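You operate a simulated robot arm through the tools that you are given. There is no shell and no other tool. Be economical: measure what you need, move in short steps, check, and stop when the job is done.

Carry out the task below with a simulated two-armed robot. There is one attempt and no reset: what you move stays moved.

## Task
Tidy up at the top of the shoe cabinet. At the end: the beige tall wicker basket from the top of the shoe cabinet is on the top of the green chest; the orange drink bottle from the top of the shoe cabinet is on the top of the basin cabinet; the green water cup is in the bottom of the basin; the blue spray bottle (marked "GLASS") from the top of the shoe cabinet is on the top of the dark shelf; the black polish tin is on the brown tray; whatever was shut is shut again. Leave all else as you found it, and nothing knocked over. Set down upright: blue spray bottle, orange drink bottle, tall wicker basket.

It is judged by the outcome, as a careful person would: the job done as asked, and still so three seconds after it is handed in. It fails if anything else is knocked over, pushed out of place, dropped, spilled or broken.

## Robot
Two 7-joint arms with two-finger parallel grippers on one trunk, on a base that drives. Base frame: it is fixed to the floor where the robot stands at the start and does not move with it; the origin is under the middle of the robot, x ahead of it, y to its left, z up. Units: mm, rad, N and s.
The left shoulder is at the start at [70, 163, 1227], the right one opposite. Places, roughly: bottom of the basin [-500, 5000, 700]; brown tray [-2500, 2500, 750]; top of the basin cabinet [0, 5000, 800]; top of the dark shelf [-2800, 5000, 1100]; top of the green chest [500, 2200, 900]. Payload 3.43 kg a hand.
Tool frame (each hand has its own): the origin (TCP) lies between the finger pads and is the grasp point; the fingertips stand 34 mm ahead of it; z points along the fingers, y is the line along which they close. The gripper opens to 128 mm. The fingers are 24 mm wide and 12 mm thick; the gripper's body (48 by 130 mm) begins 96 mm behind the TCP.
Orientation is told as [roll, pitch, yaw] about the base's x, y, z axes, in that order, counted from this pose: with the fingers straight down and closing along the base's y, the tool's x points along the base's -x, its y along +y and its z along -z.

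## Interface
- The arms move only by the tool drive_tool. It takes "left_series", "right_series" or both (then of equal length, played together; a hand with none holds still); each is a list of rows, each a list of 2 entries, a list of its own where there are three numbers: the shift along the base's x, y, z in mm, then the turn, a rotation vector about the base's x, y, z in rad. In form: [[[tx, ty, tz], [ax, ay, az]], ...]. A call has 1 to 20 rows; each row shifts and turns the commanded pose from where the row before left it. "left_jaw" and "right_jaw" are, for a hand that has rows, the gripper command, from -1 (fully open) to 1 (shut), values between in proportion, set as the call begins (left out, the last holds). Each row takes 0.2 s and may step no farther than 50 mm and 0.15 rad from the row before; otherwise, or with a gripper value out of range, the whole call is refused. A pose out of reach is approached as far as the arm can. The call stops where the force on the tool passes 40 N (or 10 N more than at its start, if that is more) or the arm is blocked; 0.2 s more then pass. The fingers move at their own pace (about 153 mm/s each) and stop on an object; they squeeze with about 26 N. The grip force told is the motor's: it shows also when the fingers shut on nothing. Time passes only in rows, and 0.2 s behind the last, so rows that do not move let the fingers close. It gives the time, the measured TCP pose, the force on the tool (base axes), the opening and the grip force at its end, in the units of the frame above (readings bear some noise), with the torque about the TCP (base axes, N m) and any sound that the robot's microphone picked up.
- Cameras (640 x 400 px; columns grow to the right, rows downward): "scene" is now at [123.5, 39.4, 1443.1]; the picture's right is [0.48, -0.88, 0.00], its down [-0.59, -0.32, -0.74] and it looks along [0.65, 0.35, -0.68] (base axes); focal length 284 px, centre (320, 200). "left" rides on the left gripper at [76, 11, -160] in its tool frame; the picture's right is [-0.15, 0.99, 0.00], its down [-0.88, -0.13, -0.46] and it looks along [-0.45, -0.07, 0.89] (tool axes); focal length 234 px, centre (320, 200). "right" rides on the right gripper at [76, -11, -160] in its tool frame; the picture's right is [0.15, 0.99, 0.00], its down [-0.88, 0.13, -0.46] and it looks along [-0.45, 0.07, 0.89] (tool axes); focal length 234 px, centre (320, 200). There is no depth. A picture from a camera that has moved, and an enlarged one, comes with that camera's place and axes in the base frame and with its lens.
- capture(camera): a new picture of that camera. It takes no simulated time.
- raise_lower(by): slides the trunk up (or, below 0, down) by that many mm; the arms and the scene camera ride with it, the base frame stays. It gives what a move gives, with no picture.
- roll_base(legs): drives the robot by 1 to 6 legs, each [ahead, left, turn to the left] in mm, mm and rad, along the robot's own axes; the way and the turn of a leg run together, so that a leg with both is an arc; at most 1500 mm and 3.142 rad a leg. The arms and the cameras ride along, it lands a little off, and it stops where it bumps. It gives what a move gives.
- head_to(pan, tilt): turns the head with the scene camera to pan (to the left, within 1.501 rad either way) and tilt (down, from -0.506 to 1.204), counted from straight ahead of the robot. It gives what a move gives.
- inspect(camera, box): a new picture of the part [left, top, right, bottom] of that camera's present view, enlarged. It takes no simulated time.
- close_job(): hands the job in; it is judged then, once.

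Go step by step. Nothing tells you exact positions but the pictures and the camera data: compare them with the known pose of the tool, close in by small moves and look again before you grip or let go. The budget is 165 turns and 130 pictures, counting those below and the enlarged ones. Unless the task says otherwise, let go and move clear before handing in.

The tools are called after "Request:" as name(argument=value, ...) on one line, values as JSON. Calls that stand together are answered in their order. drive_tool: Moves the arms, as the interface text tells. Its arguments: {"type":"object","properties":{"left_series":{"type":"array","items":{"type":"array"}},"left_jaw":{"type":"number"},"right_series":{"type":"array","items":{"type":"array"}},"right_jaw":{"type":"number"}},"required":[]} The other tools are called the same way: raise_lower (by) slides the trunk up or down; roll_base (legs) drives the base; head_to (pan, tilt) turns the head that bears the scene camera; capture (camera) takes a picture; inspect (camera, box) takes an enlarged picture of a part of a camera's view; close_job () hands the job in.

At the start:

```text
clock: 0.0
left_tcp_pos: [251.3, 361.7, 1216.9]
left_orientation: [0.001, 0.0, 0.001]
left_force: [0.6, 0.6, 0.0]
left_ft_torque: [0.0, -0.01, 0.02]
left_finger_gap: 127.8
left_grasp_force: 0.0
right_tcp_pos: [360.5, 0.3, 1141.8]
right_orientation: [0.002, 0.002, -0.002]
right_force: [0.1, 0.3, 0.0]
right_ft_torque: [-0.01, 0.01, -0.02]
right_finger_gap: 128.1
right_grasp_force: 0.0
trunk travel left (down, up): [-707.0, 233.0]
robot x, y, heading: [2.5, -1.4, 0.003]
head pan, tilt: [0.497, 0.744]
```

scene: 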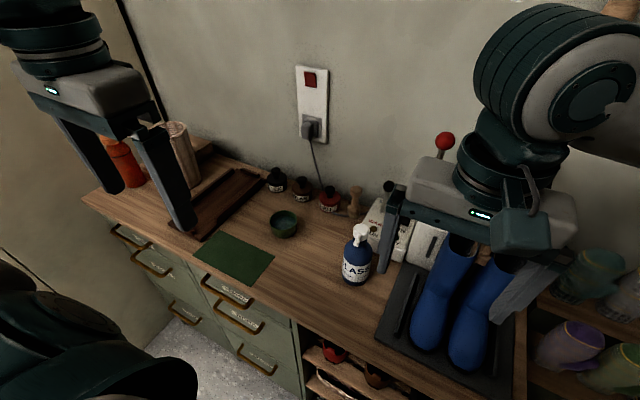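
right: 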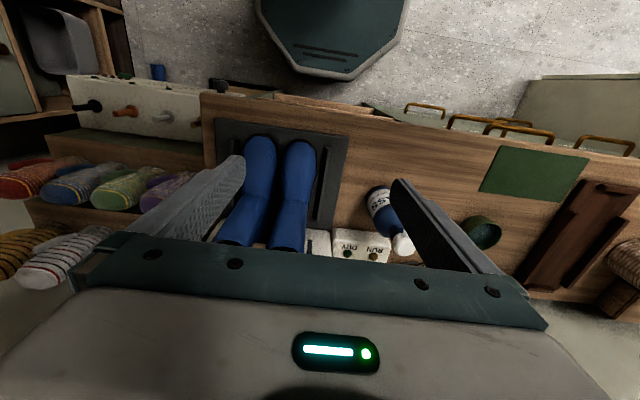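
left: 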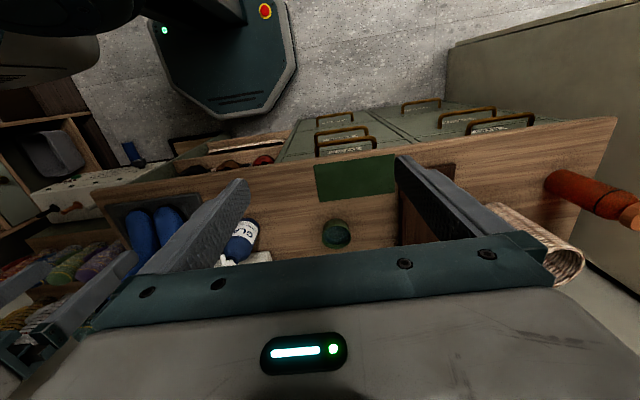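

I see the shoe cabinet ahead with the blue spray bottle, green cup, orange bottle and wicker basket; the black polish tin isn't visible yet. I'll take closer looks first.

Request:
inspect(camera="scene", box=[80, 100, 300, 260])

Request:
inspect(camera="scene", box=[250, 140, 450, 300])

Request:
inspect(camera="scene", box=[100, 220, 420, 400])

```text
2.50 times, centred on (190, 180) of scene
camera zoom: at [123.5, 39.4, 1443.1], right [0.48, -0.88, 0.0], down [-0.59, -0.32, -0.74], along [0.65, 0.35, -0.68], focal length 710 px, centre (645, 250)
```

zoom: 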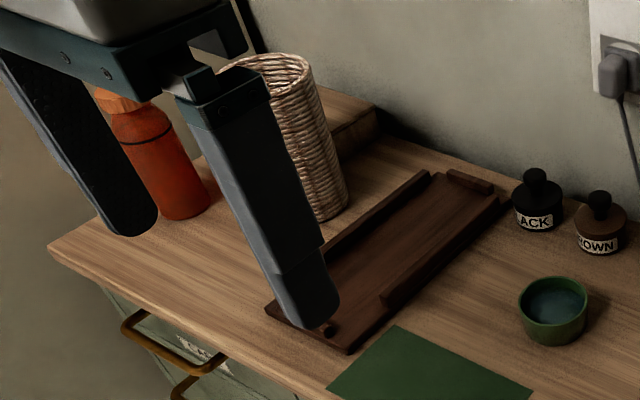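

```text
2.50 times, centred on (350, 220) of scene
camera zoom: at [123.5, 39.4, 1443.1], right [0.48, -0.88, 0.0], down [-0.59, -0.32, -0.74], along [0.65, 0.35, -0.68], focal length 710 px, centre (245, 150)
```

zoom: 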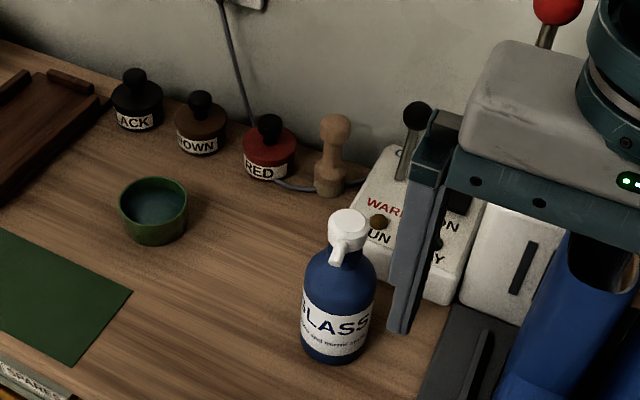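

```text
2.00 times, centred on (260, 310) of scene
camera zoom: at [123.5, 39.4, 1443.1], right [0.48, -0.88, 0.0], down [-0.59, -0.32, -0.74], along [0.65, 0.35, -0.68], focal length 568 px, centre (440, -20)
```

zoom: 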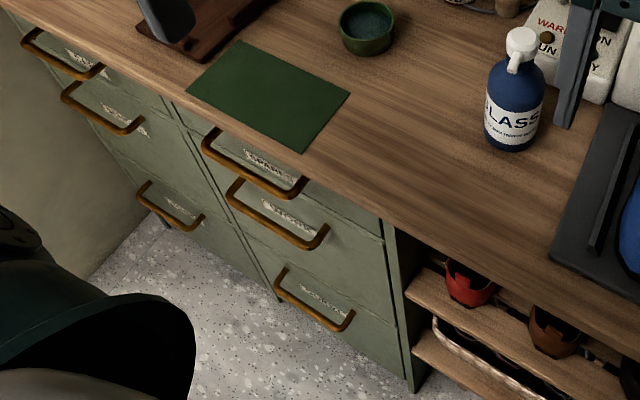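

The drawers have labels I can't yet read, and the black tin might be in one of them or be the pot marked "BLACK". I'll zoom in on the labels.

Request:
inspect(camera="scene", box=[100, 220, 190, 340])

Request:
inspect(camera="scene", box=[190, 270, 290, 385])

Request:
inspect(camera="scene", box=[255, 155, 365, 225])

```text
3.33 times, centred on (145, 280) of scene
camera zoom: at [123.5, 39.4, 1443.1], right [0.48, -0.88, 0.0], down [-0.59, -0.32, -0.74], along [0.65, 0.35, -0.68], focal length 947 px, centre (903, -67)
```

zoom: 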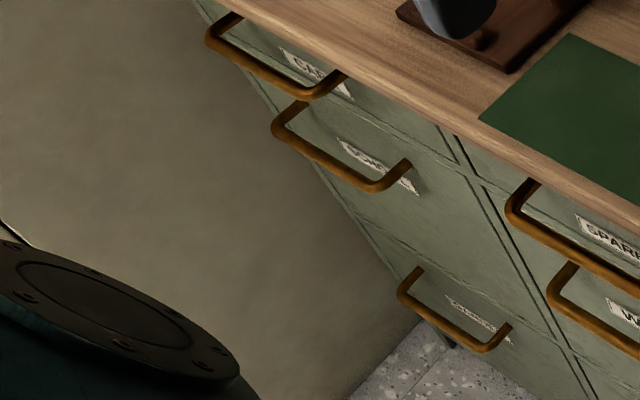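

```text
3.48 times, centred on (240, 328) of scene
camera zoom: at [123.5, 39.4, 1443.1], right [0.48, -0.88, 0.0], down [-0.59, -0.32, -0.74], along [0.65, 0.35, -0.68], focal length 988 px, centre (598, -244)
```

zoom: 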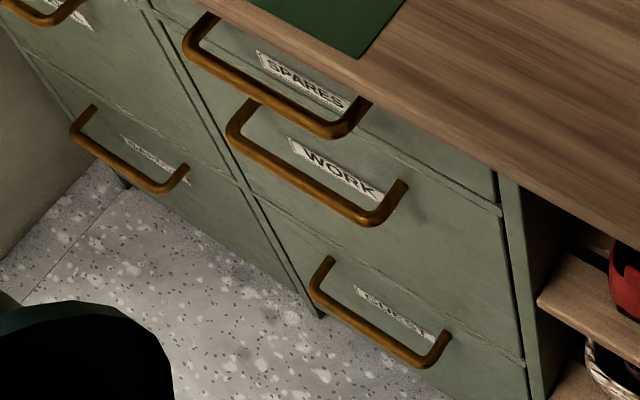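

```text
5.71 times, centred on (310, 190) of scene
camera zoom: at [123.5, 39.4, 1443.1], right [0.48, -0.88, 0.0], down [-0.59, -0.32, -0.74], along [0.65, 0.35, -0.68], focal length 1624 px, centre (377, 257)
```

zoom: 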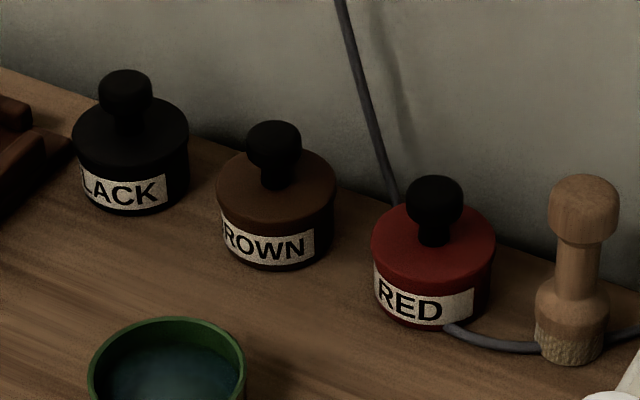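

The black tin is the pot marked "BLACK" at the back of the cabinet top, so no drawer needs opening. Now I'll look around the room.

Request:
head_to(pan=1.5, tilt=0.3)

Request:
capture(camera="scene")

Request:
head_to(pan=0.6, tilt=0.2)

Request:
capture(camera="scene")

Request:
head_to(pan=-1.4, tilt=0.3)

Request:
capture(camera="scene")

```text
clock: 1.3
left_tcp_pos: [252.2, 360.9, 1216.8]
left_orientation: [0.002, 0.0, -0.001]
left_force: [-0.4, 0.7, 0.1]
left_ft_torque: [0.02, -0.02, -0.01]
left_finger_gap: 128.0
left_grasp_force: 0.0
right_tcp_pos: [360.5, 1.5, 1141.3]
right_orientation: [0.001, -0.001, -0.002]
right_force: [-0.4, -0.8, 0.0]
right_ft_torque: [-0.03, -0.01, -0.01]
right_finger_gap: 128.0
right_grasp_force: 0.2
trunk travel left (down, up): [-707.0, 233.0]
robot x, y, heading: [2.1, 0.0, 0.002]
head pan, tilt: [1.499, 0.3]
```

```text
120 pictures are left
camera scene: at [57.2, 92.8, 1482.9], right [1.0, -0.07, 0.0], down [-0.02, -0.3, -0.96], along [0.07, 0.95, -0.3], focal length 284 px, centre (320, 200)
```

scene: 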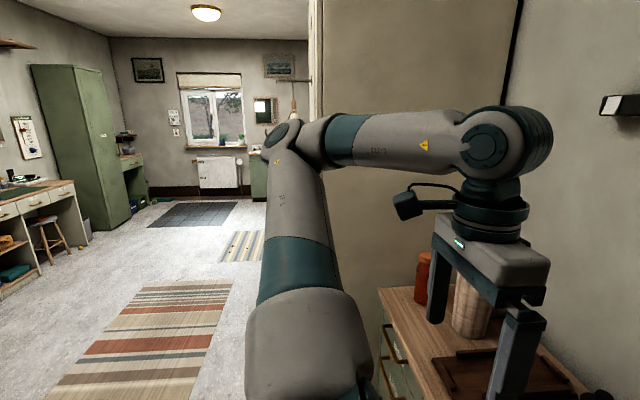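

```text
clock: 2.5
left_tcp_pos: [251.5, 361.8, 1216.6]
left_orientation: [-0.001, 0.0, 0.0]
left_force: [-0.2, 0.4, -0.4]
left_ft_torque: [-0.02, -0.03, 0.02]
left_finger_gap: 128.0
left_grasp_force: 0.1
right_tcp_pos: [360.5, 1.0, 1142.2]
right_orientation: [0.002, 0.0, -0.001]
right_force: [0.8, -0.4, -0.1]
right_ft_torque: [-0.03, 0.0, 0.0]
right_finger_gap: 128.0
right_grasp_force: 0.0
trunk travel left (down, up): [-707.0, 233.0]
robot x, y, heading: [-0.8, -3.2, -0.002]
head pan, tilt: [0.6, 0.201]
```

```text
119 pictures are left
camera scene: at [127.3, 52.4, 1492.2], right [0.57, -0.82, 0.0], down [-0.16, -0.11, -0.98], along [0.81, 0.55, -0.2], focal length 284 px, centre (320, 200)
```

scene: 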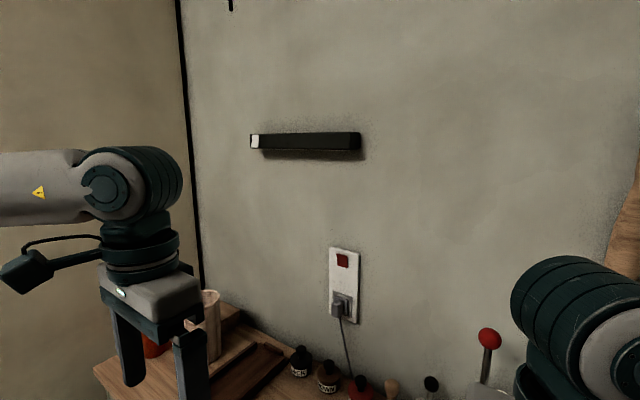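

```text
clock: 4.4
left_tcp_pos: [252.1, 361.5, 1216.6]
left_orientation: [0.0, 0.0, 0.002]
left_force: [-0.2, 0.5, 0.3]
left_ft_torque: [0.0, 0.02, 0.0]
left_finger_gap: 127.9
left_grasp_force: 0.0
right_tcp_pos: [361.2, 1.6, 1141.8]
right_orientation: [0.001, 0.0, -0.001]
right_force: [0.2, 1.1, -0.7]
right_ft_torque: [0.02, 0.01, -0.02]
right_finger_gap: 128.0
right_grasp_force: 0.0
trunk travel left (down, up): [-707.0, 233.0]
robot x, y, heading: [2.4, 2.5, -0.003]
head pan, tilt: [-1.4, 0.3]
```

```text
118 pictures are left
camera scene: at [66.4, -92.3, 1482.9], right [-0.99, -0.17, 0.0], down [-0.05, 0.29, -0.96], along [0.16, -0.94, -0.3], focal length 284 px, centre (320, 200)
```

scene: 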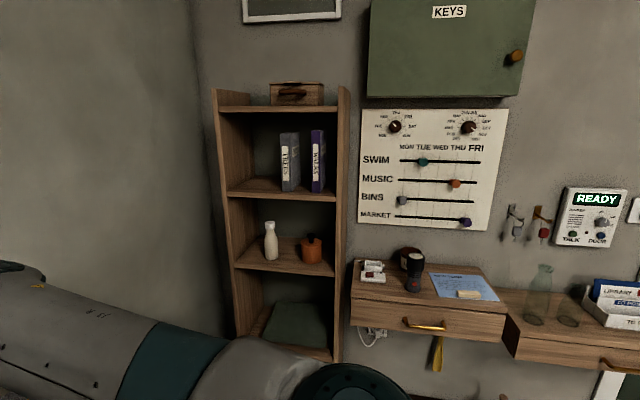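

The destinations lie to the left past a partition near y≈1150. I'll first carry the basket and the orange bottle, so I'm shifting left and turning slightly towards them.

Request:
roll_base(legs=[[0, 0, 0.5], [220, 440, 0]])

Request:
head_to(pan=0.2, tilt=0.75)

Request:
capture(camera="scene")

Request:
capture(camera="left")

```text
clock: 8.7
left_tcp_pos: [26.0, 932.2, 1218.5]
left_orientation: [-0.001, 0.001, 0.502]
left_force: [-0.4, 0.0, 0.5]
left_ft_torque: [-0.01, 0.01, 0.03]
left_finger_gap: 128.1
left_grasp_force: 0.1
right_tcp_pos: [295.0, 669.2, 1142.1]
right_orientation: [0.001, 0.001, 0.501]
right_force: [0.5, 0.4, -0.2]
right_ft_torque: [-0.01, 0.0, 0.03]
right_finger_gap: 128.1
right_grasp_force: 0.1
trunk travel left (down, up): [-707.0, 233.0]
robot x, y, heading: [-23.7, 491.5, 0.503]
head pan, tilt: [-1.4, 0.3]
```

```text
clock: 10.4
left_tcp_pos: [25.6, 932.0, 1217.7]
left_orientation: [-0.002, -0.001, 0.504]
left_force: [-1.0, 0.1, 0.1]
left_ft_torque: [-0.03, -0.02, -0.01]
left_finger_gap: 128.3
left_grasp_force: 0.1
right_tcp_pos: [294.3, 668.0, 1142.3]
right_orientation: [0.001, 0.0, 0.501]
right_force: [0.3, -0.7, 0.3]
right_ft_torque: [-0.04, 0.04, -0.01]
right_finger_gap: 128.1
right_grasp_force: 0.1
trunk travel left (down, up): [-707.0, 233.0]
robot x, y, heading: [-21.6, 495.5, 0.5]
head pan, tilt: [0.201, 0.75]
```

```text
117 pictures are left
camera scene: at [86.2, 571.3, 1442.5], right [0.65, -0.76, 0.0], down [-0.52, -0.44, -0.73], along [0.56, 0.47, -0.68], focal length 284 px, centre (320, 200)
```

scene: 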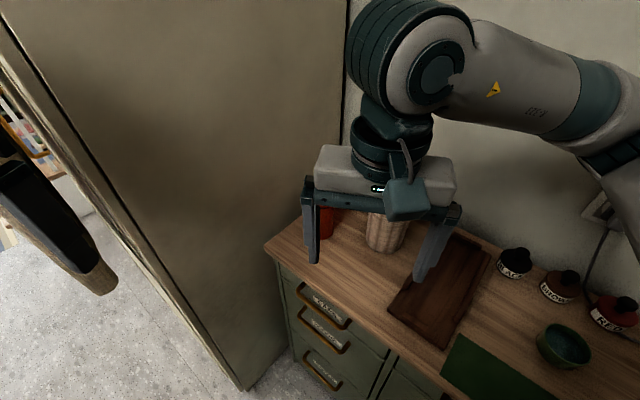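

```text
116 pictures are left
camera left: at [-45.8, 905.6, 1376.5], right [-0.35, 0.94, 0.0], down [0.83, 0.31, 0.46], along [0.43, 0.16, -0.89], focal length 234 px, centre (320, 200)
```

left: 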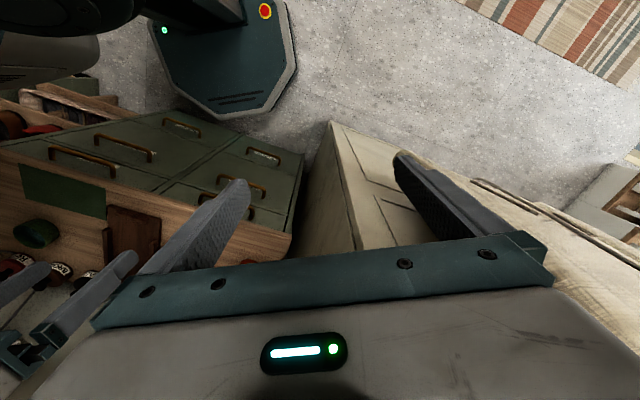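

The right gripper blocks the view of the basket and bottle, so I'll move it back and to the right, then look again.

Request:
drive_tool(right_series=[[[0, -50, 0], [0, 0, 0]], [[0, -50, 0], [0, 0, 0]], [[0, -50, 0], [0, 0, 0]], [[0, -50, 0], [0, 0, 0]], [[0, -50, 0], [0, 0, 0]]])

Request:
head_to(pan=0.2, tilt=0.6)

Request:
capture(camera="scene")

Request:
inspect(camera="scene", box=[260, 130, 460, 280])

```text
clock: 11.6
left_tcp_pos: [26.2, 929.6, 1218.7]
left_orientation: [0.001, 0.001, 0.504]
left_force: [-1.2, -1.3, 0.4]
left_ft_torque: [0.01, 0.05, 0.03]
left_finger_gap: 128.1
left_grasp_force: 0.1
right_tcp_pos: [339.9, 467.4, 1189.8]
right_orientation: [0.004, 0.003, 0.502]
right_force: [-0.1, 0.3, 0.7]
right_ft_torque: [0.08, 0.04, 0.0]
right_finger_gap: 128.1
right_grasp_force: 0.1
right hand out of reach, approached as far as the arm can: row 3, 4, 5
trunk travel left (down, up): [-707.0, 233.0]
robot x, y, heading: [-17.2, 491.4, 0.503]
head pan, tilt: [0.201, 0.75]
```

```text
clock: 12.3
left_tcp_pos: [25.5, 932.2, 1217.5]
left_orientation: [0.0, 0.0, 0.505]
left_force: [0.5, -0.3, 0.2]
left_ft_torque: [-0.01, 0.01, 0.0]
left_finger_gap: 128.2
left_grasp_force: 0.1
right_tcp_pos: [339.7, 470.3, 1191.4]
right_orientation: [0.001, 0.002, 0.499]
right_force: [-0.3, 0.9, 0.4]
right_ft_torque: [-0.01, -0.01, 0.02]
right_finger_gap: 128.1
right_grasp_force: 0.1
trunk travel left (down, up): [-707.0, 233.0]
robot x, y, heading: [-22.8, 497.1, 0.504]
head pan, tilt: [0.201, 0.6]
```

```text
115 pictures are left
camera scene: at [90.4, 575.1, 1455.3], right [0.65, -0.76, 0.0], down [-0.43, -0.37, -0.82], along [0.63, 0.53, -0.57], focal length 284 px, centre (320, 200)
```

scene: 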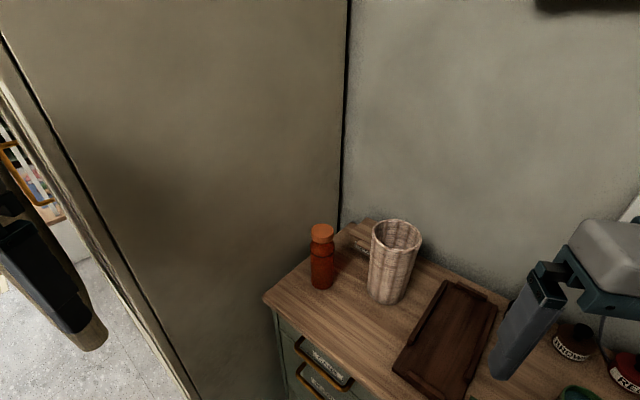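

```text
2.67 times, centred on (360, 205) of scene
camera zoom: at [90.4, 575.1, 1455.3], right [0.65, -0.76, 0.0], down [-0.43, -0.37, -0.82], along [0.63, 0.53, -0.57], focal length 758 px, centre (213, 187)
```

zoom: 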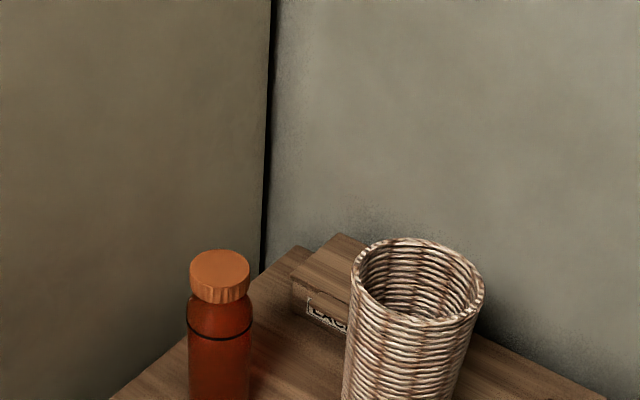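

Triangulating from two views, the table top is actually at z≈862, the bottle is near [456, 875] (top about z≈1050) and the basket near [545, 745] (rim about z≈1045). I'll bring the left hand near the bottle, turned so that it closes along x and its camera faces away from the partition.

Request:
drive_tool(left_series=[[[0, -40, 0], [0, 0, 0.134]], [[0, -40, 0], [0, 0, 0.134]], [[0, -40, 0], [0, 0, 0.134]], [[47, 0, 0], [0, 0, 0.134]], [[47, 0, 0], [0, 0, 0.134]], [[47, 0, 0], [0, 0, 0.134]], [[47, 0, 0], [0, 0, 0.134]], [[47, 0, 0], [0, 0, 0.128]], [[47, 0, 0], [0, 0, 0]], [[47, 0, 0], [0, 0, 0]], [[47, 0, 0], [0, 0, 0]], [[47, 0, 0], [0, 0, 0]]], left_jaw=-1)

Request:
capture(camera="left")

Request:
capture(camera="scene")

```text
clock: 15.1
left_tcp_pos: [308.4, 829.7, 1273.1]
left_orientation: [-0.015, -0.038, 1.61]
left_force: [-0.6, 0.0, -0.7]
left_ft_torque: [0.0, 0.02, 0.0]
left_finger_gap: 128.0
left_grasp_force: 0.1
left hand out of reach, approached as far as the arm can: row 1, 2, 3, 10, 11, 12
right_tcp_pos: [316.3, 447.3, 1190.6]
right_orientation: [0.017, -0.012, 0.557]
right_force: [0.3, -0.8, 0.5]
right_ft_torque: [0.03, -0.01, 0.03]
right_finger_gap: 127.8
right_grasp_force: 0.0
trunk travel left (down, up): [-707.0, 233.0]
robot x, y, heading: [-41.0, 475.6, 0.556]
head pan, tilt: [0.201, 0.6]
stopped in row 12 (left hand): the arm was blocked; the commanded pose is now the measured one
```

```text
113 pictures are left
camera left: at [298.8, 747.3, 1429.7], right [-0.99, 0.11, -0.01], down [0.09, 0.87, 0.49], along [0.06, 0.49, -0.87], focal length 234 px, centre (320, 200)
```

left: 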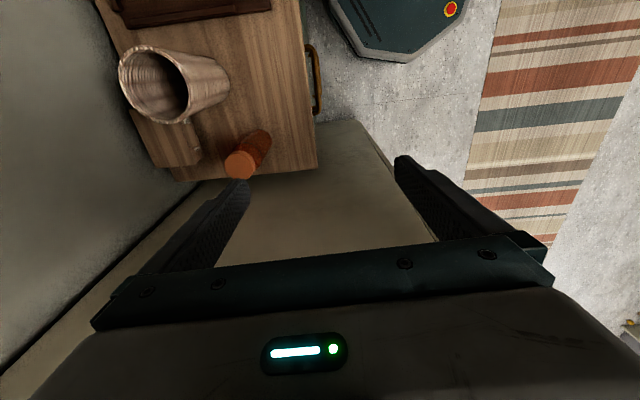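

```text
112 pictures are left
camera scene: at [59.3, 530.6, 1456.3], right [0.69, -0.72, -0.01], down [-0.41, -0.37, -0.84], along [0.6, 0.58, -0.55], focal length 284 px, centre (320, 200)
```

scene: 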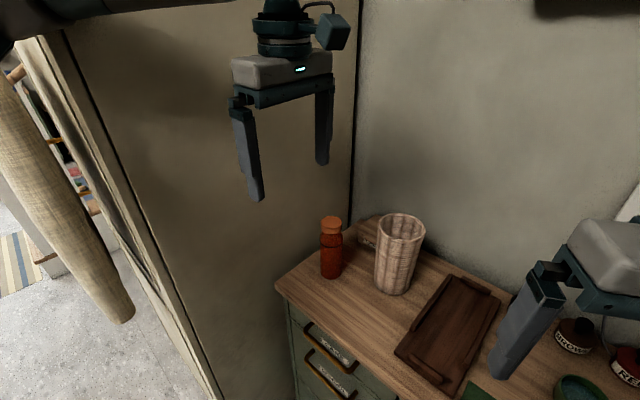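

The left arm was blocked, probably at the elbow against the partition, and the base was nudged. There's also a tan rod hanging near the partition's edge, so I'll look to the left before moving.

Request:
head_to(pan=0.9, tilt=0.2)

Request:
capture(camera="scene")

```text
clock: 16.2
left_tcp_pos: [308.0, 830.7, 1272.7]
left_orientation: [-0.01, -0.038, 1.618]
left_force: [0.1, -0.3, -0.1]
left_ft_torque: [0.02, 0.01, -0.03]
left_finger_gap: 128.2
left_grasp_force: 0.1
right_tcp_pos: [315.9, 447.3, 1192.9]
right_orientation: [0.02, -0.015, 0.559]
right_force: [0.6, -0.5, -0.2]
right_ft_torque: [0.01, -0.02, 0.0]
right_finger_gap: 128.1
right_grasp_force: 0.1
trunk travel left (down, up): [-707.0, 233.0]
robot x, y, heading: [-42.0, 480.5, 0.565]
head pan, tilt: [0.901, 0.201]
```

```text
111 pictures are left
camera scene: at [5.4, 559.7, 1494.8], right [0.99, -0.11, 0.0], down [-0.02, -0.17, -0.98], along [0.11, 0.98, -0.17], focal length 284 px, centre (320, 200)
```

scene: 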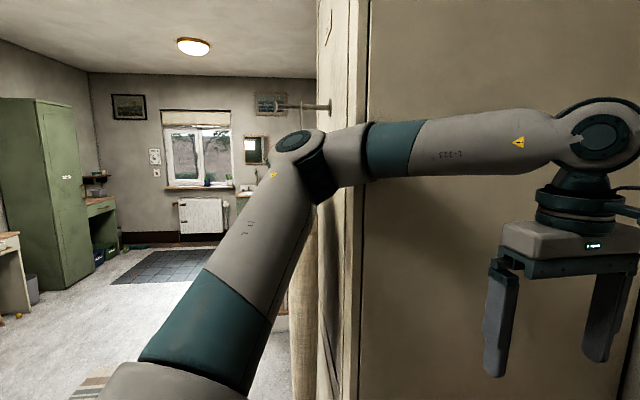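

The elbow is beside the partition edge, where something hangs from a peg. I'll drive straight away from the partition (−y) and look again.

Request:
roll_base(legs=[[-133, -212, 0]])

Request:
capture(camera="scene")

```text
clock: 18.0
left_tcp_pos: [312.0, 617.6, 1261.1]
left_orientation: [-0.004, -0.005, 1.625]
left_force: [0.7, 0.1, 0.1]
left_ft_torque: [0.0, -0.02, 0.02]
left_finger_gap: 128.1
left_grasp_force: 0.0
right_tcp_pos: [322.7, 228.5, 1190.6]
right_orientation: [-0.001, 0.006, 0.559]
right_force: [0.0, -0.9, -0.1]
right_ft_torque: [0.01, -0.01, 0.02]
right_finger_gap: 128.0
right_grasp_force: 0.2
trunk travel left (down, up): [-707.0, 233.0]
robot x, y, heading: [-38.1, 232.3, 0.567]
head pan, tilt: [0.901, 0.201]
```

```text
110 pictures are left
camera scene: at [12.1, 349.4, 1492.0], right [0.99, -0.11, 0.0], down [-0.02, -0.2, -0.98], along [0.1, 0.97, -0.2], focal length 284 px, centre (320, 200)
```

scene: 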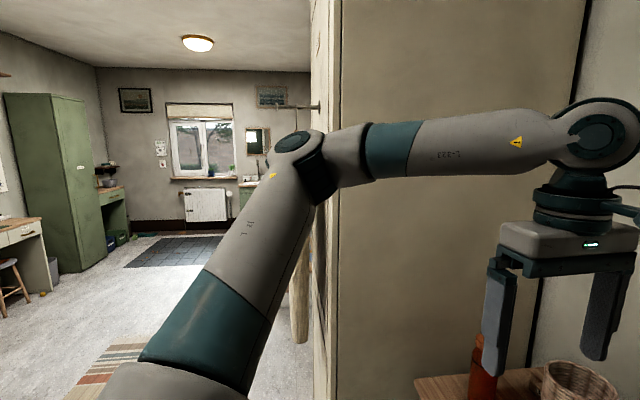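

The hanging umbrella is still in place. I'll turn further left so that the left elbow points away from the partition, and then approach the bottle.

Request:
roll_base(legs=[[0, 0, 0.63], [112, -19, 0]])

Request:
head_to(pan=-0.35, tilt=0.55)

Request:
capture(camera="scene")

```text
clock: 20.9
left_tcp_pos: [73.5, 845.8, 1260.6]
left_orientation: [-0.005, -0.007, 2.256]
left_force: [0.0, -0.5, -0.3]
left_ft_torque: [-0.01, -0.03, 0.0]
left_finger_gap: 128.0
left_grasp_force: 0.1
right_tcp_pos: [310.9, 537.8, 1190.7]
right_orientation: [0.0, 0.004, 1.19]
right_force: [0.4, 0.9, 0.1]
right_ft_torque: [0.0, 0.01, -0.02]
right_finger_gap: 128.2
right_grasp_force: 0.2
trunk travel left (down, up): [-707.0, 233.0]
robot x, y, heading: [19.4, 329.0, 1.193]
head pan, tilt: [0.901, 0.201]
```

```text
clock: 22.4
left_tcp_pos: [74.8, 846.4, 1261.7]
left_orientation: [-0.005, -0.006, 2.257]
left_force: [0.4, 0.3, 0.1]
left_ft_torque: [0.0, 0.02, 0.02]
left_finger_gap: 127.9
left_grasp_force: 0.2
right_tcp_pos: [312.5, 539.6, 1190.6]
right_orientation: [0.0, 0.002, 1.192]
right_force: [0.4, -0.7, 0.0]
right_ft_torque: [0.02, 0.01, -0.03]
right_finger_gap: 127.8
right_grasp_force: 0.0
trunk travel left (down, up): [-707.0, 233.0]
robot x, y, heading: [20.4, 326.6, 1.194]
head pan, tilt: [-0.351, 0.55]
```

```text
109 pictures are left
camera scene: at [96.3, 439.8, 1459.9], right [0.75, -0.66, 0.0], down [-0.35, -0.39, -0.85], along [0.57, 0.64, -0.52], focal length 284 px, centre (320, 200)
```

scene: 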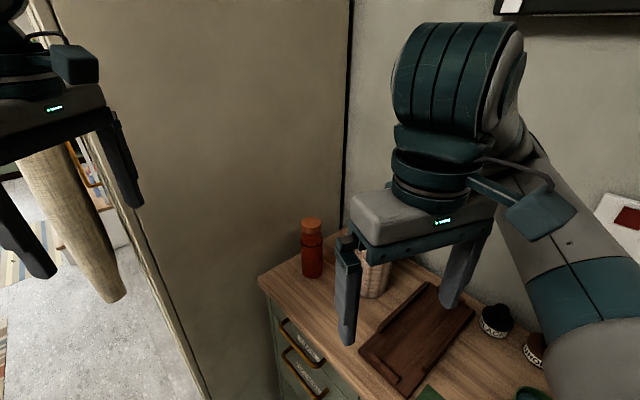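

The bottle is confirmed near [460, 880] with its top near z≈1045. I'm moving the left hand over it at a safe height, rotating it to close along x.

Request:
drive_tool(left_series=[[[43, 3, 0], [0, 0, -0.0762]], [[43, 3, 0], [0, 0, -0.0762]], [[43, 3, 0], [0, 0, -0.0762]], [[43, 3, 0], [0, 0, -0.0762]], [[43, 3, 0], [0, 0, -0.0762]], [[43, 4, 0], [0, 0, -0.0762]], [[43, 5, -10], [0, 0, -0.0762]], [[43, 5, -20], [0, 0, -0.0762]], [[43, 5, -20], [0, 0, -0.0762]]], left_jaw=-1)

Request:
capture(camera="left")

Request:
capture(camera="scene")

```text
clock: 24.4
left_tcp_pos: [47.4, 932.2, 1298.2]
left_orientation: [-0.005, -0.005, 1.703]
left_force: [-0.4, -0.2, -1.1]
left_ft_torque: [0.05, 0.01, -0.02]
left_finger_gap: 127.9
left_grasp_force: 0.1
left hand out of reach, approached as far as the arm can: row 1, 2, 3, 4, 5, 6, 7, 8, 9
right_tcp_pos: [312.2, 538.7, 1189.6]
right_orientation: [0.002, 0.006, 1.193]
right_force: [0.0, 0.8, 0.5]
right_ft_torque: [-0.01, 0.01, 0.0]
right_finger_gap: 127.9
right_grasp_force: 0.0
trunk travel left (down, up): [-707.0, 233.0]
robot x, y, heading: [20.4, 329.1, 1.192]
head pan, tilt: [-0.351, 0.55]
```

```text
108 pictures are left
camera left: at [46.3, 853.4, 1456.9], right [-1.0, 0.01, -0.01], down [0.01, 0.89, 0.46], along [0.01, 0.46, -0.89], focal length 234 px, centre (320, 200)
```

left: 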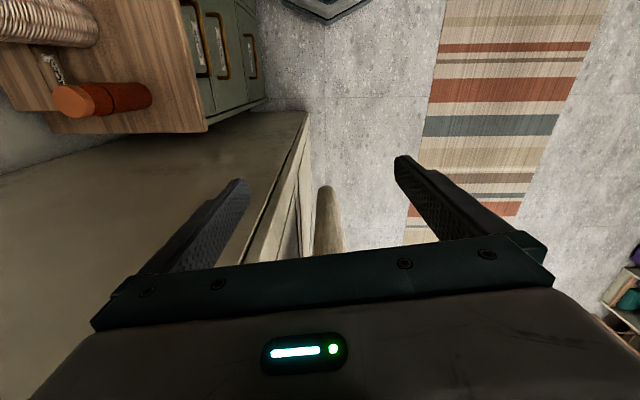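

```text
107 pictures are left
camera scene: at [97.2, 440.4, 1459.8], right [0.75, -0.66, 0.0], down [-0.35, -0.39, -0.85], along [0.57, 0.64, -0.52], focal length 284 px, centre (320, 200)
```

scene: 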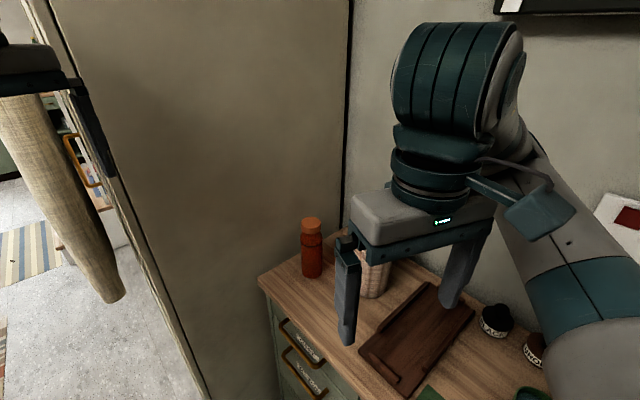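

The left arm can't take that pose at this height, so I'll raise the trunk to give it better working room, keeping clear of the umbrella (about [30, 1106]).

Request:
raise_lower(by=180)

Request:
drive_tool(left_series=[[[0, -20, -20], [0, 0, 0]]])

```text
clock: 26.4
left_tcp_pos: [47.3, 928.8, 1478.0]
left_orientation: [-0.007, -0.005, 1.704]
left_force: [0.6, 0.5, -0.4]
left_ft_torque: [0.0, 0.03, 0.01]
left_finger_gap: 128.1
left_grasp_force: 0.1
right_tcp_pos: [311.5, 538.6, 1371.3]
right_orientation: [0.0, 0.003, 1.193]
right_force: [-0.5, -0.6, -0.4]
right_ft_torque: [-0.02, 0.01, -0.02]
right_finger_gap: 128.1
right_grasp_force: 0.1
trunk travel left (down, up): [-887.0, 53.0]
robot x, y, heading: [18.7, 325.1, 1.197]
head pan, tilt: [-0.351, 0.55]
```

```text
clock: 26.8
left_tcp_pos: [46.5, 909.8, 1458.9]
left_orientation: [-0.007, -0.006, 1.706]
left_force: [0.1, -0.6, 0.5]
left_ft_torque: [0.03, 0.0, 0.02]
left_finger_gap: 127.8
left_grasp_force: 0.1
right_tcp_pos: [311.1, 536.8, 1371.0]
right_orientation: [0.0, 0.001, 1.193]
right_force: [0.0, 0.1, -0.9]
right_ft_torque: [0.02, -0.02, 0.01]
right_finger_gap: 128.2
right_grasp_force: 0.1
trunk travel left (down, up): [-887.0, 53.0]
robot x, y, heading: [20.0, 326.5, 1.198]
head pan, tilt: [-0.351, 0.55]
```

The command follows the measured pose, which helps. Now I'll lower the left hand away from the umbrella, then swing it over towards the bottle.

Request:
drive_tool(left_series=[[[0, -20, -45], [0, 0, 0]], [[0, -20, -45], [0, 0, 0]], [[10, -20, -45], [0, 0, 0]], [[30, 0, -35], [0, 0, 0]], [[45, 0, 0], [0, 0, 0]], [[45, 0, 0], [0, 0, 0]], [[45, 0, 0], [0, 0, 0]]])

```text
refused: row 3 steps farther than a row can; nothing moved
```

Request:
drive_tool(left_series=[[[0, -20, -45], [0, 0, 0]], [[0, -20, -45], [0, 0, 0]], [[0, -20, -45], [0, 0, 0]], [[30, 0, -35], [0, 0, 0]], [[45, 0, 0], [0, 0, 0]], [[45, 0, 0], [0, 0, 0]], [[45, 0, 0], [0, 0, 0]]])

```text
clock: 28.4
left_tcp_pos: [93.3, 851.6, 1287.1]
left_orientation: [-0.01, -0.005, 1.705]
left_force: [-0.1, 0.2, 0.0]
left_ft_torque: [-0.04, 0.03, -0.01]
left_finger_gap: 128.2
left_grasp_force: 0.0
left hand out of reach, approached as far as the arm can: row 5, 6, 7
right_tcp_pos: [311.1, 540.2, 1369.8]
right_orientation: [0.001, 0.004, 1.191]
right_force: [-0.5, -0.3, -0.4]
right_ft_torque: [-0.01, 0.01, 0.02]
right_finger_gap: 128.0
right_grasp_force: 0.0
trunk travel left (down, up): [-887.0, 53.0]
robot x, y, heading: [16.6, 324.8, 1.192]
head pan, tilt: [-0.351, 0.55]
```

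Request:
drive_tool(left_series=[[[0, 0, -40], [0, 0, -0.13]], [[0, 0, -30], [0, 0, -0.13]], [[0, 0, -20], [0, 0, -0.13]], [[0, 0, 0], [0, 0, -0.13]], [[30, 0, 0], [0, 0, 0]], [[30, 0, 0], [0, 0, 0]]])

Request:
capture(camera="scene")

```text
clock: 29.8
left_tcp_pos: [79.4, 856.9, 1214.8]
left_orientation: [-0.009, -0.008, 1.185]
left_force: [-0.1, -0.3, 0.0]
left_ft_torque: [-0.02, 0.03, -0.04]
left_finger_gap: 128.0
left_grasp_force: 0.1
left hand out of reach, approached as far as the arm can: row 1, 2, 3, 5, 6
right_tcp_pos: [311.5, 540.8, 1370.6]
right_orientation: [0.001, 0.003, 1.192]
right_force: [-0.1, 0.5, -0.3]
right_ft_torque: [0.0, -0.02, 0.02]
right_finger_gap: 127.9
right_grasp_force: 0.0
trunk travel left (down, up): [-887.0, 53.0]
robot x, y, heading: [18.2, 328.0, 1.195]
head pan, tilt: [-0.351, 0.55]
```

```text
106 pictures are left
camera scene: at [96.5, 440.1, 1639.9], right [0.75, -0.66, 0.0], down [-0.35, -0.39, -0.85], along [0.57, 0.64, -0.52], focal length 284 px, centre (320, 200)
```

scene: 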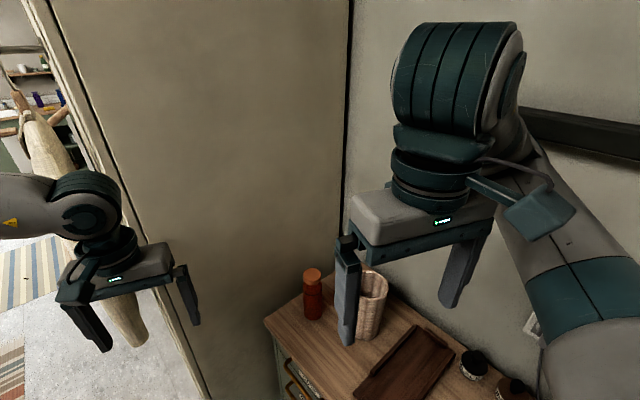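

The left arm is awkward here, so the right hand will take the bottle and the left will later take the cup, since both go to the basin area. I'm moving the right hand above the bottle.

Request:
drive_tool(right_series=[[[16.5, 37, -22], [0, 0, 0]], [[16.5, 37, -22], [0, 0, 0]], [[16.5, 37, -22], [0, 0, 0]], [[16.5, 37, -22], [0, 0, 0]], [[16.5, 37, -22], [0, 0, 0]], [[16.5, 37, -22], [0, 0, 0]], [[16.5, 37, -22], [0, 0, 0]], [[16.5, 37, -22], [0, 0, 0]]], right_jaw=-1)

Request:
capture(camera="right")

Request:
capture(camera="scene")

```text
clock: 31.6
left_tcp_pos: [81.0, 857.9, 1213.5]
left_orientation: [-0.01, -0.006, 1.187]
left_force: [-0.1, 0.0, -0.6]
left_ft_torque: [-0.01, 0.01, -0.02]
left_finger_gap: 127.8
left_grasp_force: 0.1
right_tcp_pos: [444.2, 837.1, 1194.4]
right_orientation: [-0.003, 0.005, 1.194]
right_force: [-0.6, -0.2, 0.2]
right_ft_torque: [0.02, 0.03, -0.04]
right_finger_gap: 127.8
right_grasp_force: 0.0
trunk travel left (down, up): [-887.0, 53.0]
robot x, y, heading: [18.9, 329.1, 1.192]
head pan, tilt: [-0.351, 0.55]
```

```text
105 pictures are left
camera right: at [427.5, 762.1, 1354.3], right [-0.97, 0.23, 0.0], down [0.2, 0.87, 0.45], along [0.1, 0.44, -0.89], focal length 234 px, centre (320, 200)
```

right: 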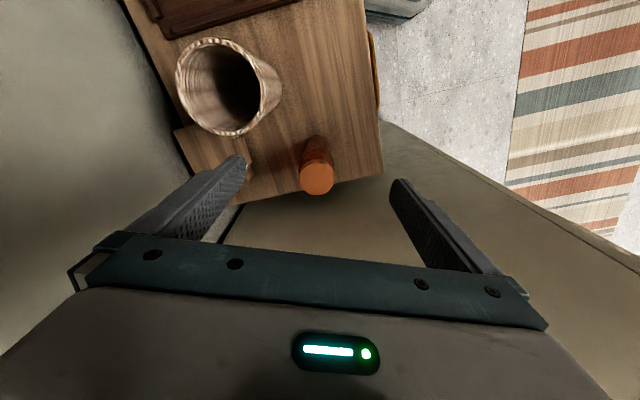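

```text
104 pictures are left
camera scene: at [96.9, 441.7, 1639.7], right [0.75, -0.66, 0.0], down [-0.35, -0.39, -0.85], along [0.57, 0.64, -0.52], focal length 284 px, centre (320, 200)
```

scene: 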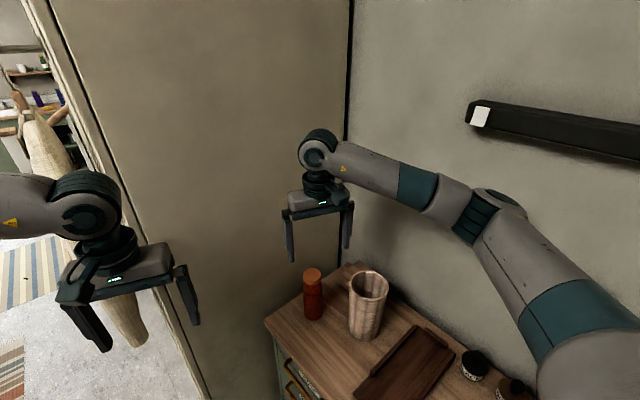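

The right arm reaches well, and the cap triangulates to about [459, 882, 1050]. I'll centre over the bottle, then descend partway and check.

Request:
drive_tool(right_series=[[[15, 44, 0], [0, 0, 0]], [[0, 0, -40], [0, 0, 0]], [[0, 0, -40], [0, 0, 0]], [[0, 0, -20], [0, 0, 0]]])

Request:
capture(camera="right")

Request:
inspect(camera="scene", box=[240, 180, 440, 350])

```text
clock: 32.6
left_tcp_pos: [79.5, 855.8, 1213.9]
left_orientation: [-0.01, -0.005, 1.185]
left_force: [0.4, 0.4, -0.2]
left_ft_torque: [0.0, 0.01, 0.04]
left_finger_gap: 127.9
left_grasp_force: 0.1
right_tcp_pos: [459.0, 880.0, 1093.0]
right_orientation: [0.0, 0.004, 1.192]
right_force: [-0.6, 0.2, -0.5]
right_ft_torque: [-0.03, -0.01, -0.01]
right_finger_gap: 128.1
right_grasp_force: 0.0
trunk travel left (down, up): [-887.0, 53.0]
robot x, y, heading: [18.8, 329.9, 1.196]
head pan, tilt: [-0.351, 0.55]
```

```text
103 pictures are left
camera right: at [441.4, 804.7, 1253.7], right [-0.97, 0.23, 0.0], down [0.2, 0.87, 0.45], along [0.1, 0.44, -0.89], focal length 234 px, centre (320, 200)
```

right: 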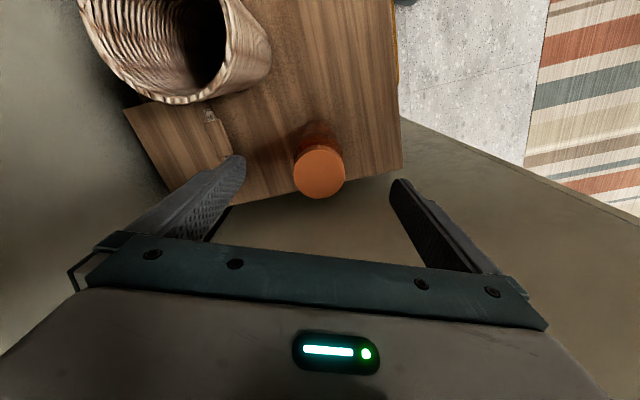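

```text
2.35 times, centred on (340, 265) of scene
camera zoom: at [96.0, 440.8, 1639.9], right [0.75, -0.66, 0.0], down [-0.35, -0.39, -0.85], along [0.57, 0.64, -0.52], focal length 669 px, centre (273, 47)
```

zoom: 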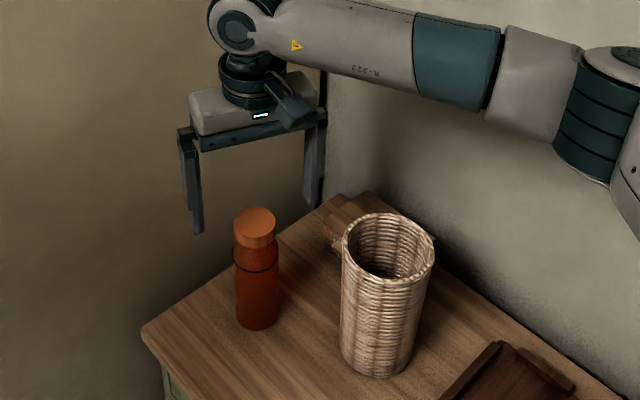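

The gripper is centred over the cap; descending to z≈985 and closing.

Request:
drive_tool(right_series=[[[1, 1, -36], [0, 0, 0]], [[0, 0, -36], [0, 0, 0]], [[0, 0, -36], [0, 0, 0]]])

Request:
inspect(camera="scene", box=[240, 180, 440, 350])

Request:
drive_tool(right_series=[[[0, 0, 0], [0, 0, 0]], [[0, 0, 0], [0, 0, 0]], [[0, 0, 0], [0, 0, 0]]], right_jaw=1)

```text
clock: 33.4
left_tcp_pos: [80.6, 855.8, 1214.1]
left_orientation: [-0.009, -0.005, 1.185]
left_force: [0.5, 0.4, -0.2]
left_ft_torque: [0.01, -0.01, 0.01]
left_finger_gap: 127.8
left_grasp_force: 0.0
right_tcp_pos: [459.0, 880.9, 985.9]
right_orientation: [0.001, 0.003, 1.192]
right_force: [-0.3, 0.4, 0.8]
right_ft_torque: [0.01, -0.01, -0.01]
right_finger_gap: 128.0
right_grasp_force: 0.0
trunk travel left (down, up): [-887.0, 53.0]
robot x, y, heading: [17.8, 324.3, 1.191]
head pan, tilt: [-0.351, 0.55]
```

```text
2.35 times, centred on (340, 265) of scene
camera zoom: at [96.6, 440.3, 1639.9], right [0.75, -0.66, 0.0], down [-0.35, -0.39, -0.85], along [0.57, 0.64, -0.52], focal length 669 px, centre (273, 47)
```

zoom: 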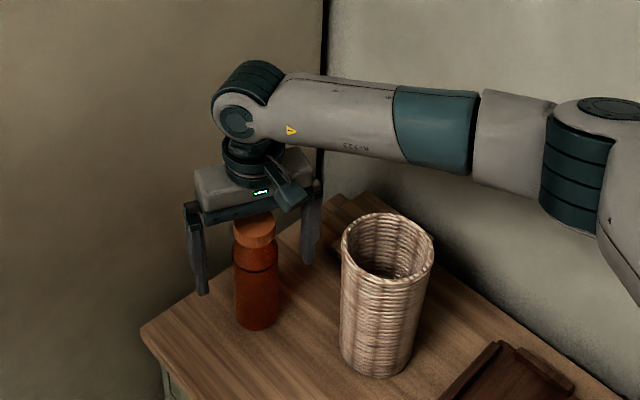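

```text
clock: 34.2
left_tcp_pos: [80.2, 856.5, 1213.5]
left_orientation: [-0.008, -0.007, 1.187]
left_force: [-0.2, 0.4, 0.5]
left_ft_torque: [0.01, 0.02, -0.01]
left_finger_gap: 127.7
left_grasp_force: 0.0
right_tcp_pos: [458.2, 880.3, 986.0]
right_orientation: [0.0, 0.003, 1.192]
right_force: [0.6, 0.3, 0.6]
right_ft_torque: [-0.02, -0.04, -0.02]
right_finger_gap: 56.4
right_grasp_force: 26.0
trunk travel left (down, up): [-887.0, 53.0]
robot x, y, heading: [13.7, 325.9, 1.199]
head pan, tilt: [-0.351, 0.55]
```

Gripped (56 mm). Lifting it and bringing it back over the table's front.

Request:
drive_tool(right_series=[[[0, 0, 20], [0, 0, 0]], [[0, 0, 40], [0, 0, 0]], [[0, 0, 40], [0, 0, 0]], [[0, 0, 40], [0, 0, 0]], [[0, 0, 40], [0, 0, 0]], [[0, 0, 40], [0, 0, 0]], [[-15, -35, 0], [0, 0, 0]], [[-15, -35, 0], [0, 0, 0]], [[-15, -35, 0], [0, 0, 0]], [[-15, -35, 0], [0, 0, 0]], [[-15, -35, 0], [0, 0, 0]], [[-15, -35, 0], [0, 0, 0]], [[-15, -35, 0], [0, 0, 0]], [[-10, -30, 0], [0, 0, 0]]])

Request:
capture(camera="scene")

```text
clock: 37.2
left_tcp_pos: [80.3, 855.7, 1214.5]
left_orientation: [-0.009, -0.007, 1.185]
left_force: [0.4, 0.1, -0.2]
left_ft_torque: [0.03, 0.0, -0.01]
left_finger_gap: 127.7
left_grasp_force: 0.1
right_tcp_pos: [346.1, 605.3, 1206.8]
right_orientation: [0.0, 0.003, 1.191]
right_force: [-0.4, -0.5, -1.1]
right_ft_torque: [0.05, 0.02, -0.01]
right_finger_gap: 56.5
right_grasp_force: 26.0
trunk travel left (down, up): [-887.0, 53.0]
robot x, y, heading: [15.8, 326.6, 1.199]
head pan, tilt: [-0.351, 0.55]
```

```text
100 pictures are left
camera scene: at [96.4, 439.0, 1640.0], right [0.75, -0.66, 0.0], down [-0.35, -0.39, -0.85], along [0.57, 0.64, -0.52], focal length 284 px, centre (320, 200)
```

scene: 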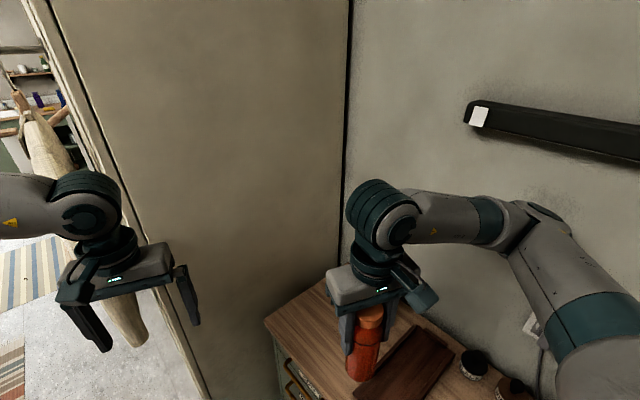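

I have the bottle in the right hand. I'll raise it clear of the boots, back off from the partition, then turn to face the table so that the left hand can take the green cup.

Request:
drive_tool(right_series=[[[0, 0, 40], [0, 0, 0]], [[0, 0, 40], [0, 0, 0]], [[0, 0, 40], [0, 0, 0]], [[0, 0, 30], [0, 0, 0]]])

Request:
roll_base(legs=[[-178, -32, 0], [0, 0, -1.175]])

Request:
head_to(pan=0.3, tilt=0.8)

Request:
capture(camera="scene")

Request:
capture(camera="left")

```text
clock: 38.2
left_tcp_pos: [79.7, 855.9, 1209.2]
left_orientation: [-0.007, -0.004, 1.184]
left_force: [1.6, 0.2, 0.0]
left_ft_torque: [0.0, 0.01, 0.04]
left_finger_gap: 127.8
left_grasp_force: 0.0
right_tcp_pos: [342.2, 605.2, 1347.7]
right_orientation: [0.001, 0.021, 1.194]
right_force: [-0.6, 1.0, -0.6]
right_ft_torque: [0.04, -0.02, 0.02]
right_finger_gap: 56.5
right_grasp_force: 26.4
trunk travel left (down, up): [-887.0, 53.0]
robot x, y, heading: [15.1, 325.1, 1.19]
head pan, tilt: [-0.351, 0.55]
```

```text
clock: 42.6
left_tcp_pos: [494.9, 295.6, 1213.9]
left_orientation: [-0.009, -0.008, 0.01]
left_force: [-0.2, 0.6, 0.6]
left_ft_torque: [-0.01, 0.01, -0.01]
left_finger_gap: 127.9
left_grasp_force: 0.1
right_tcp_pos: [364.3, -44.5, 1355.6]
right_orientation: [0.0, 0.003, 0.017]
right_force: [-0.1, -0.3, -0.4]
right_ft_torque: [-0.03, 0.0, 0.02]
right_finger_gap: 56.4
right_grasp_force: 26.3
trunk travel left (down, up): [-887.0, 53.0]
robot x, y, heading: [-20.4, 151.2, 0.02]
head pan, tilt: [-0.351, 0.55]
```

```text
clock: 43.6
left_tcp_pos: [495.7, 295.4, 1213.5]
left_orientation: [-0.009, -0.006, 0.01]
left_force: [-0.2, -0.1, -0.1]
left_ft_torque: [0.0, 0.01, 0.03]
left_finger_gap: 127.8
left_grasp_force: 0.0
right_tcp_pos: [365.2, -44.7, 1356.1]
right_orientation: [-0.002, 0.003, 0.018]
right_force: [0.7, 0.1, -1.1]
right_ft_torque: [-0.03, -0.01, 0.0]
right_finger_gap: 56.7
right_grasp_force: 25.6
trunk travel left (down, up): [-887.0, 53.0]
robot x, y, heading: [-19.3, 146.0, 0.018]
head pan, tilt: [0.3, 0.799]
```

```text
99 pictures are left
camera scene: at [109.4, 174.5, 1618.5], right [0.31, -0.95, 0.0], down [-0.68, -0.22, -0.7], along [0.66, 0.22, -0.72], focal length 284 px, centre (320, 200)
```

scene: 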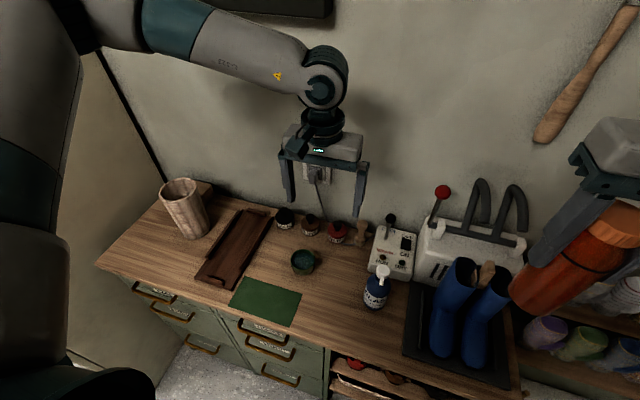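

```text
98 pictures are left
camera left: at [418.7, 307.6, 1373.1], right [0.14, 0.99, -0.01], down [0.88, -0.12, 0.46], along [0.46, -0.07, -0.89], focal length 234 px, centre (320, 200)
```

left: 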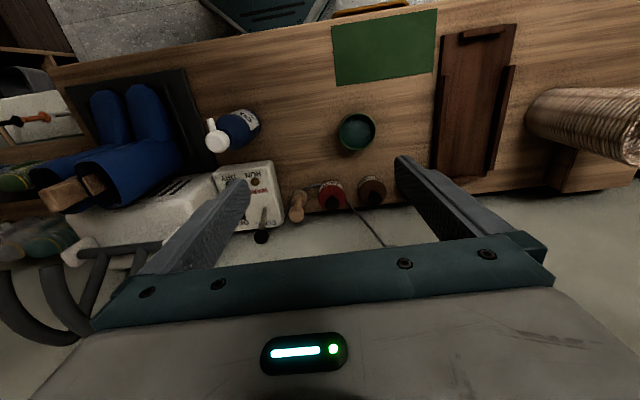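

Both views agree that the cup is at about [522, 362] with its rim near z≈900. Moving the left hand over it and down partway.

Request:
drive_tool(left_series=[[[13, 33, -10], [0, 0, 0]], [[13, 33, -10], [0, 0, 0]], [[0, 0, -45], [0, 0, 0]], [[0, 0, -45], [0, 0, 0]], [[0, 0, -45], [0, 0, 0]], [[0, 0, -45], [0, 0, 0]]], left_jaw=-1)

Request:
capture(camera="left")

Request:
inspect(camera="scene", box=[230, 180, 430, 330])

```text
clock: 45.0
left_tcp_pos: [501.2, 399.7, 1054.4]
left_orientation: [-0.011, -0.007, 0.009]
left_force: [-0.7, 0.0, 0.3]
left_ft_torque: [0.02, -0.01, 0.02]
left_finger_gap: 128.2
left_grasp_force: 0.1
left hand out of reach, approached as far as the arm can: row 5, 6
right_tcp_pos: [364.4, -45.3, 1357.6]
right_orientation: [0.001, 0.004, 0.017]
right_force: [-0.4, 0.2, -1.5]
right_ft_torque: [0.0, 0.01, 0.01]
right_finger_gap: 56.5
right_grasp_force: 26.3
trunk travel left (down, up): [-887.0, 53.0]
robot x, y, heading: [-21.0, 147.8, 0.019]
head pan, tilt: [0.3, 0.799]
```

```text
97 pictures are left
camera left: at [424.7, 411.9, 1212.8], right [0.14, 0.99, -0.01], down [0.88, -0.12, 0.46], along [0.46, -0.07, -0.89], focal length 234 px, centre (320, 200)
```

left: 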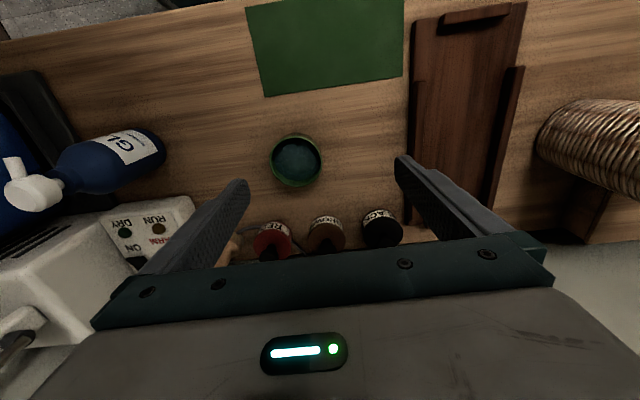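

```text
2.67 times, centred on (330, 255) of scene
camera zoom: at [109.0, 174.3, 1618.6], right [0.31, -0.95, 0.0], down [-0.68, -0.22, -0.7], along [0.66, 0.22, -0.72], focal length 758 px, centre (293, 53)
```

zoom: 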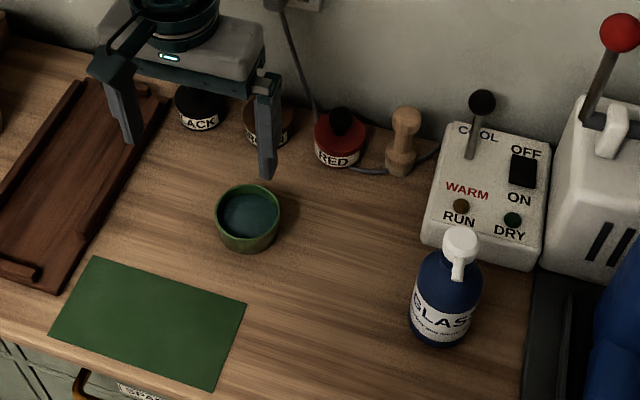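

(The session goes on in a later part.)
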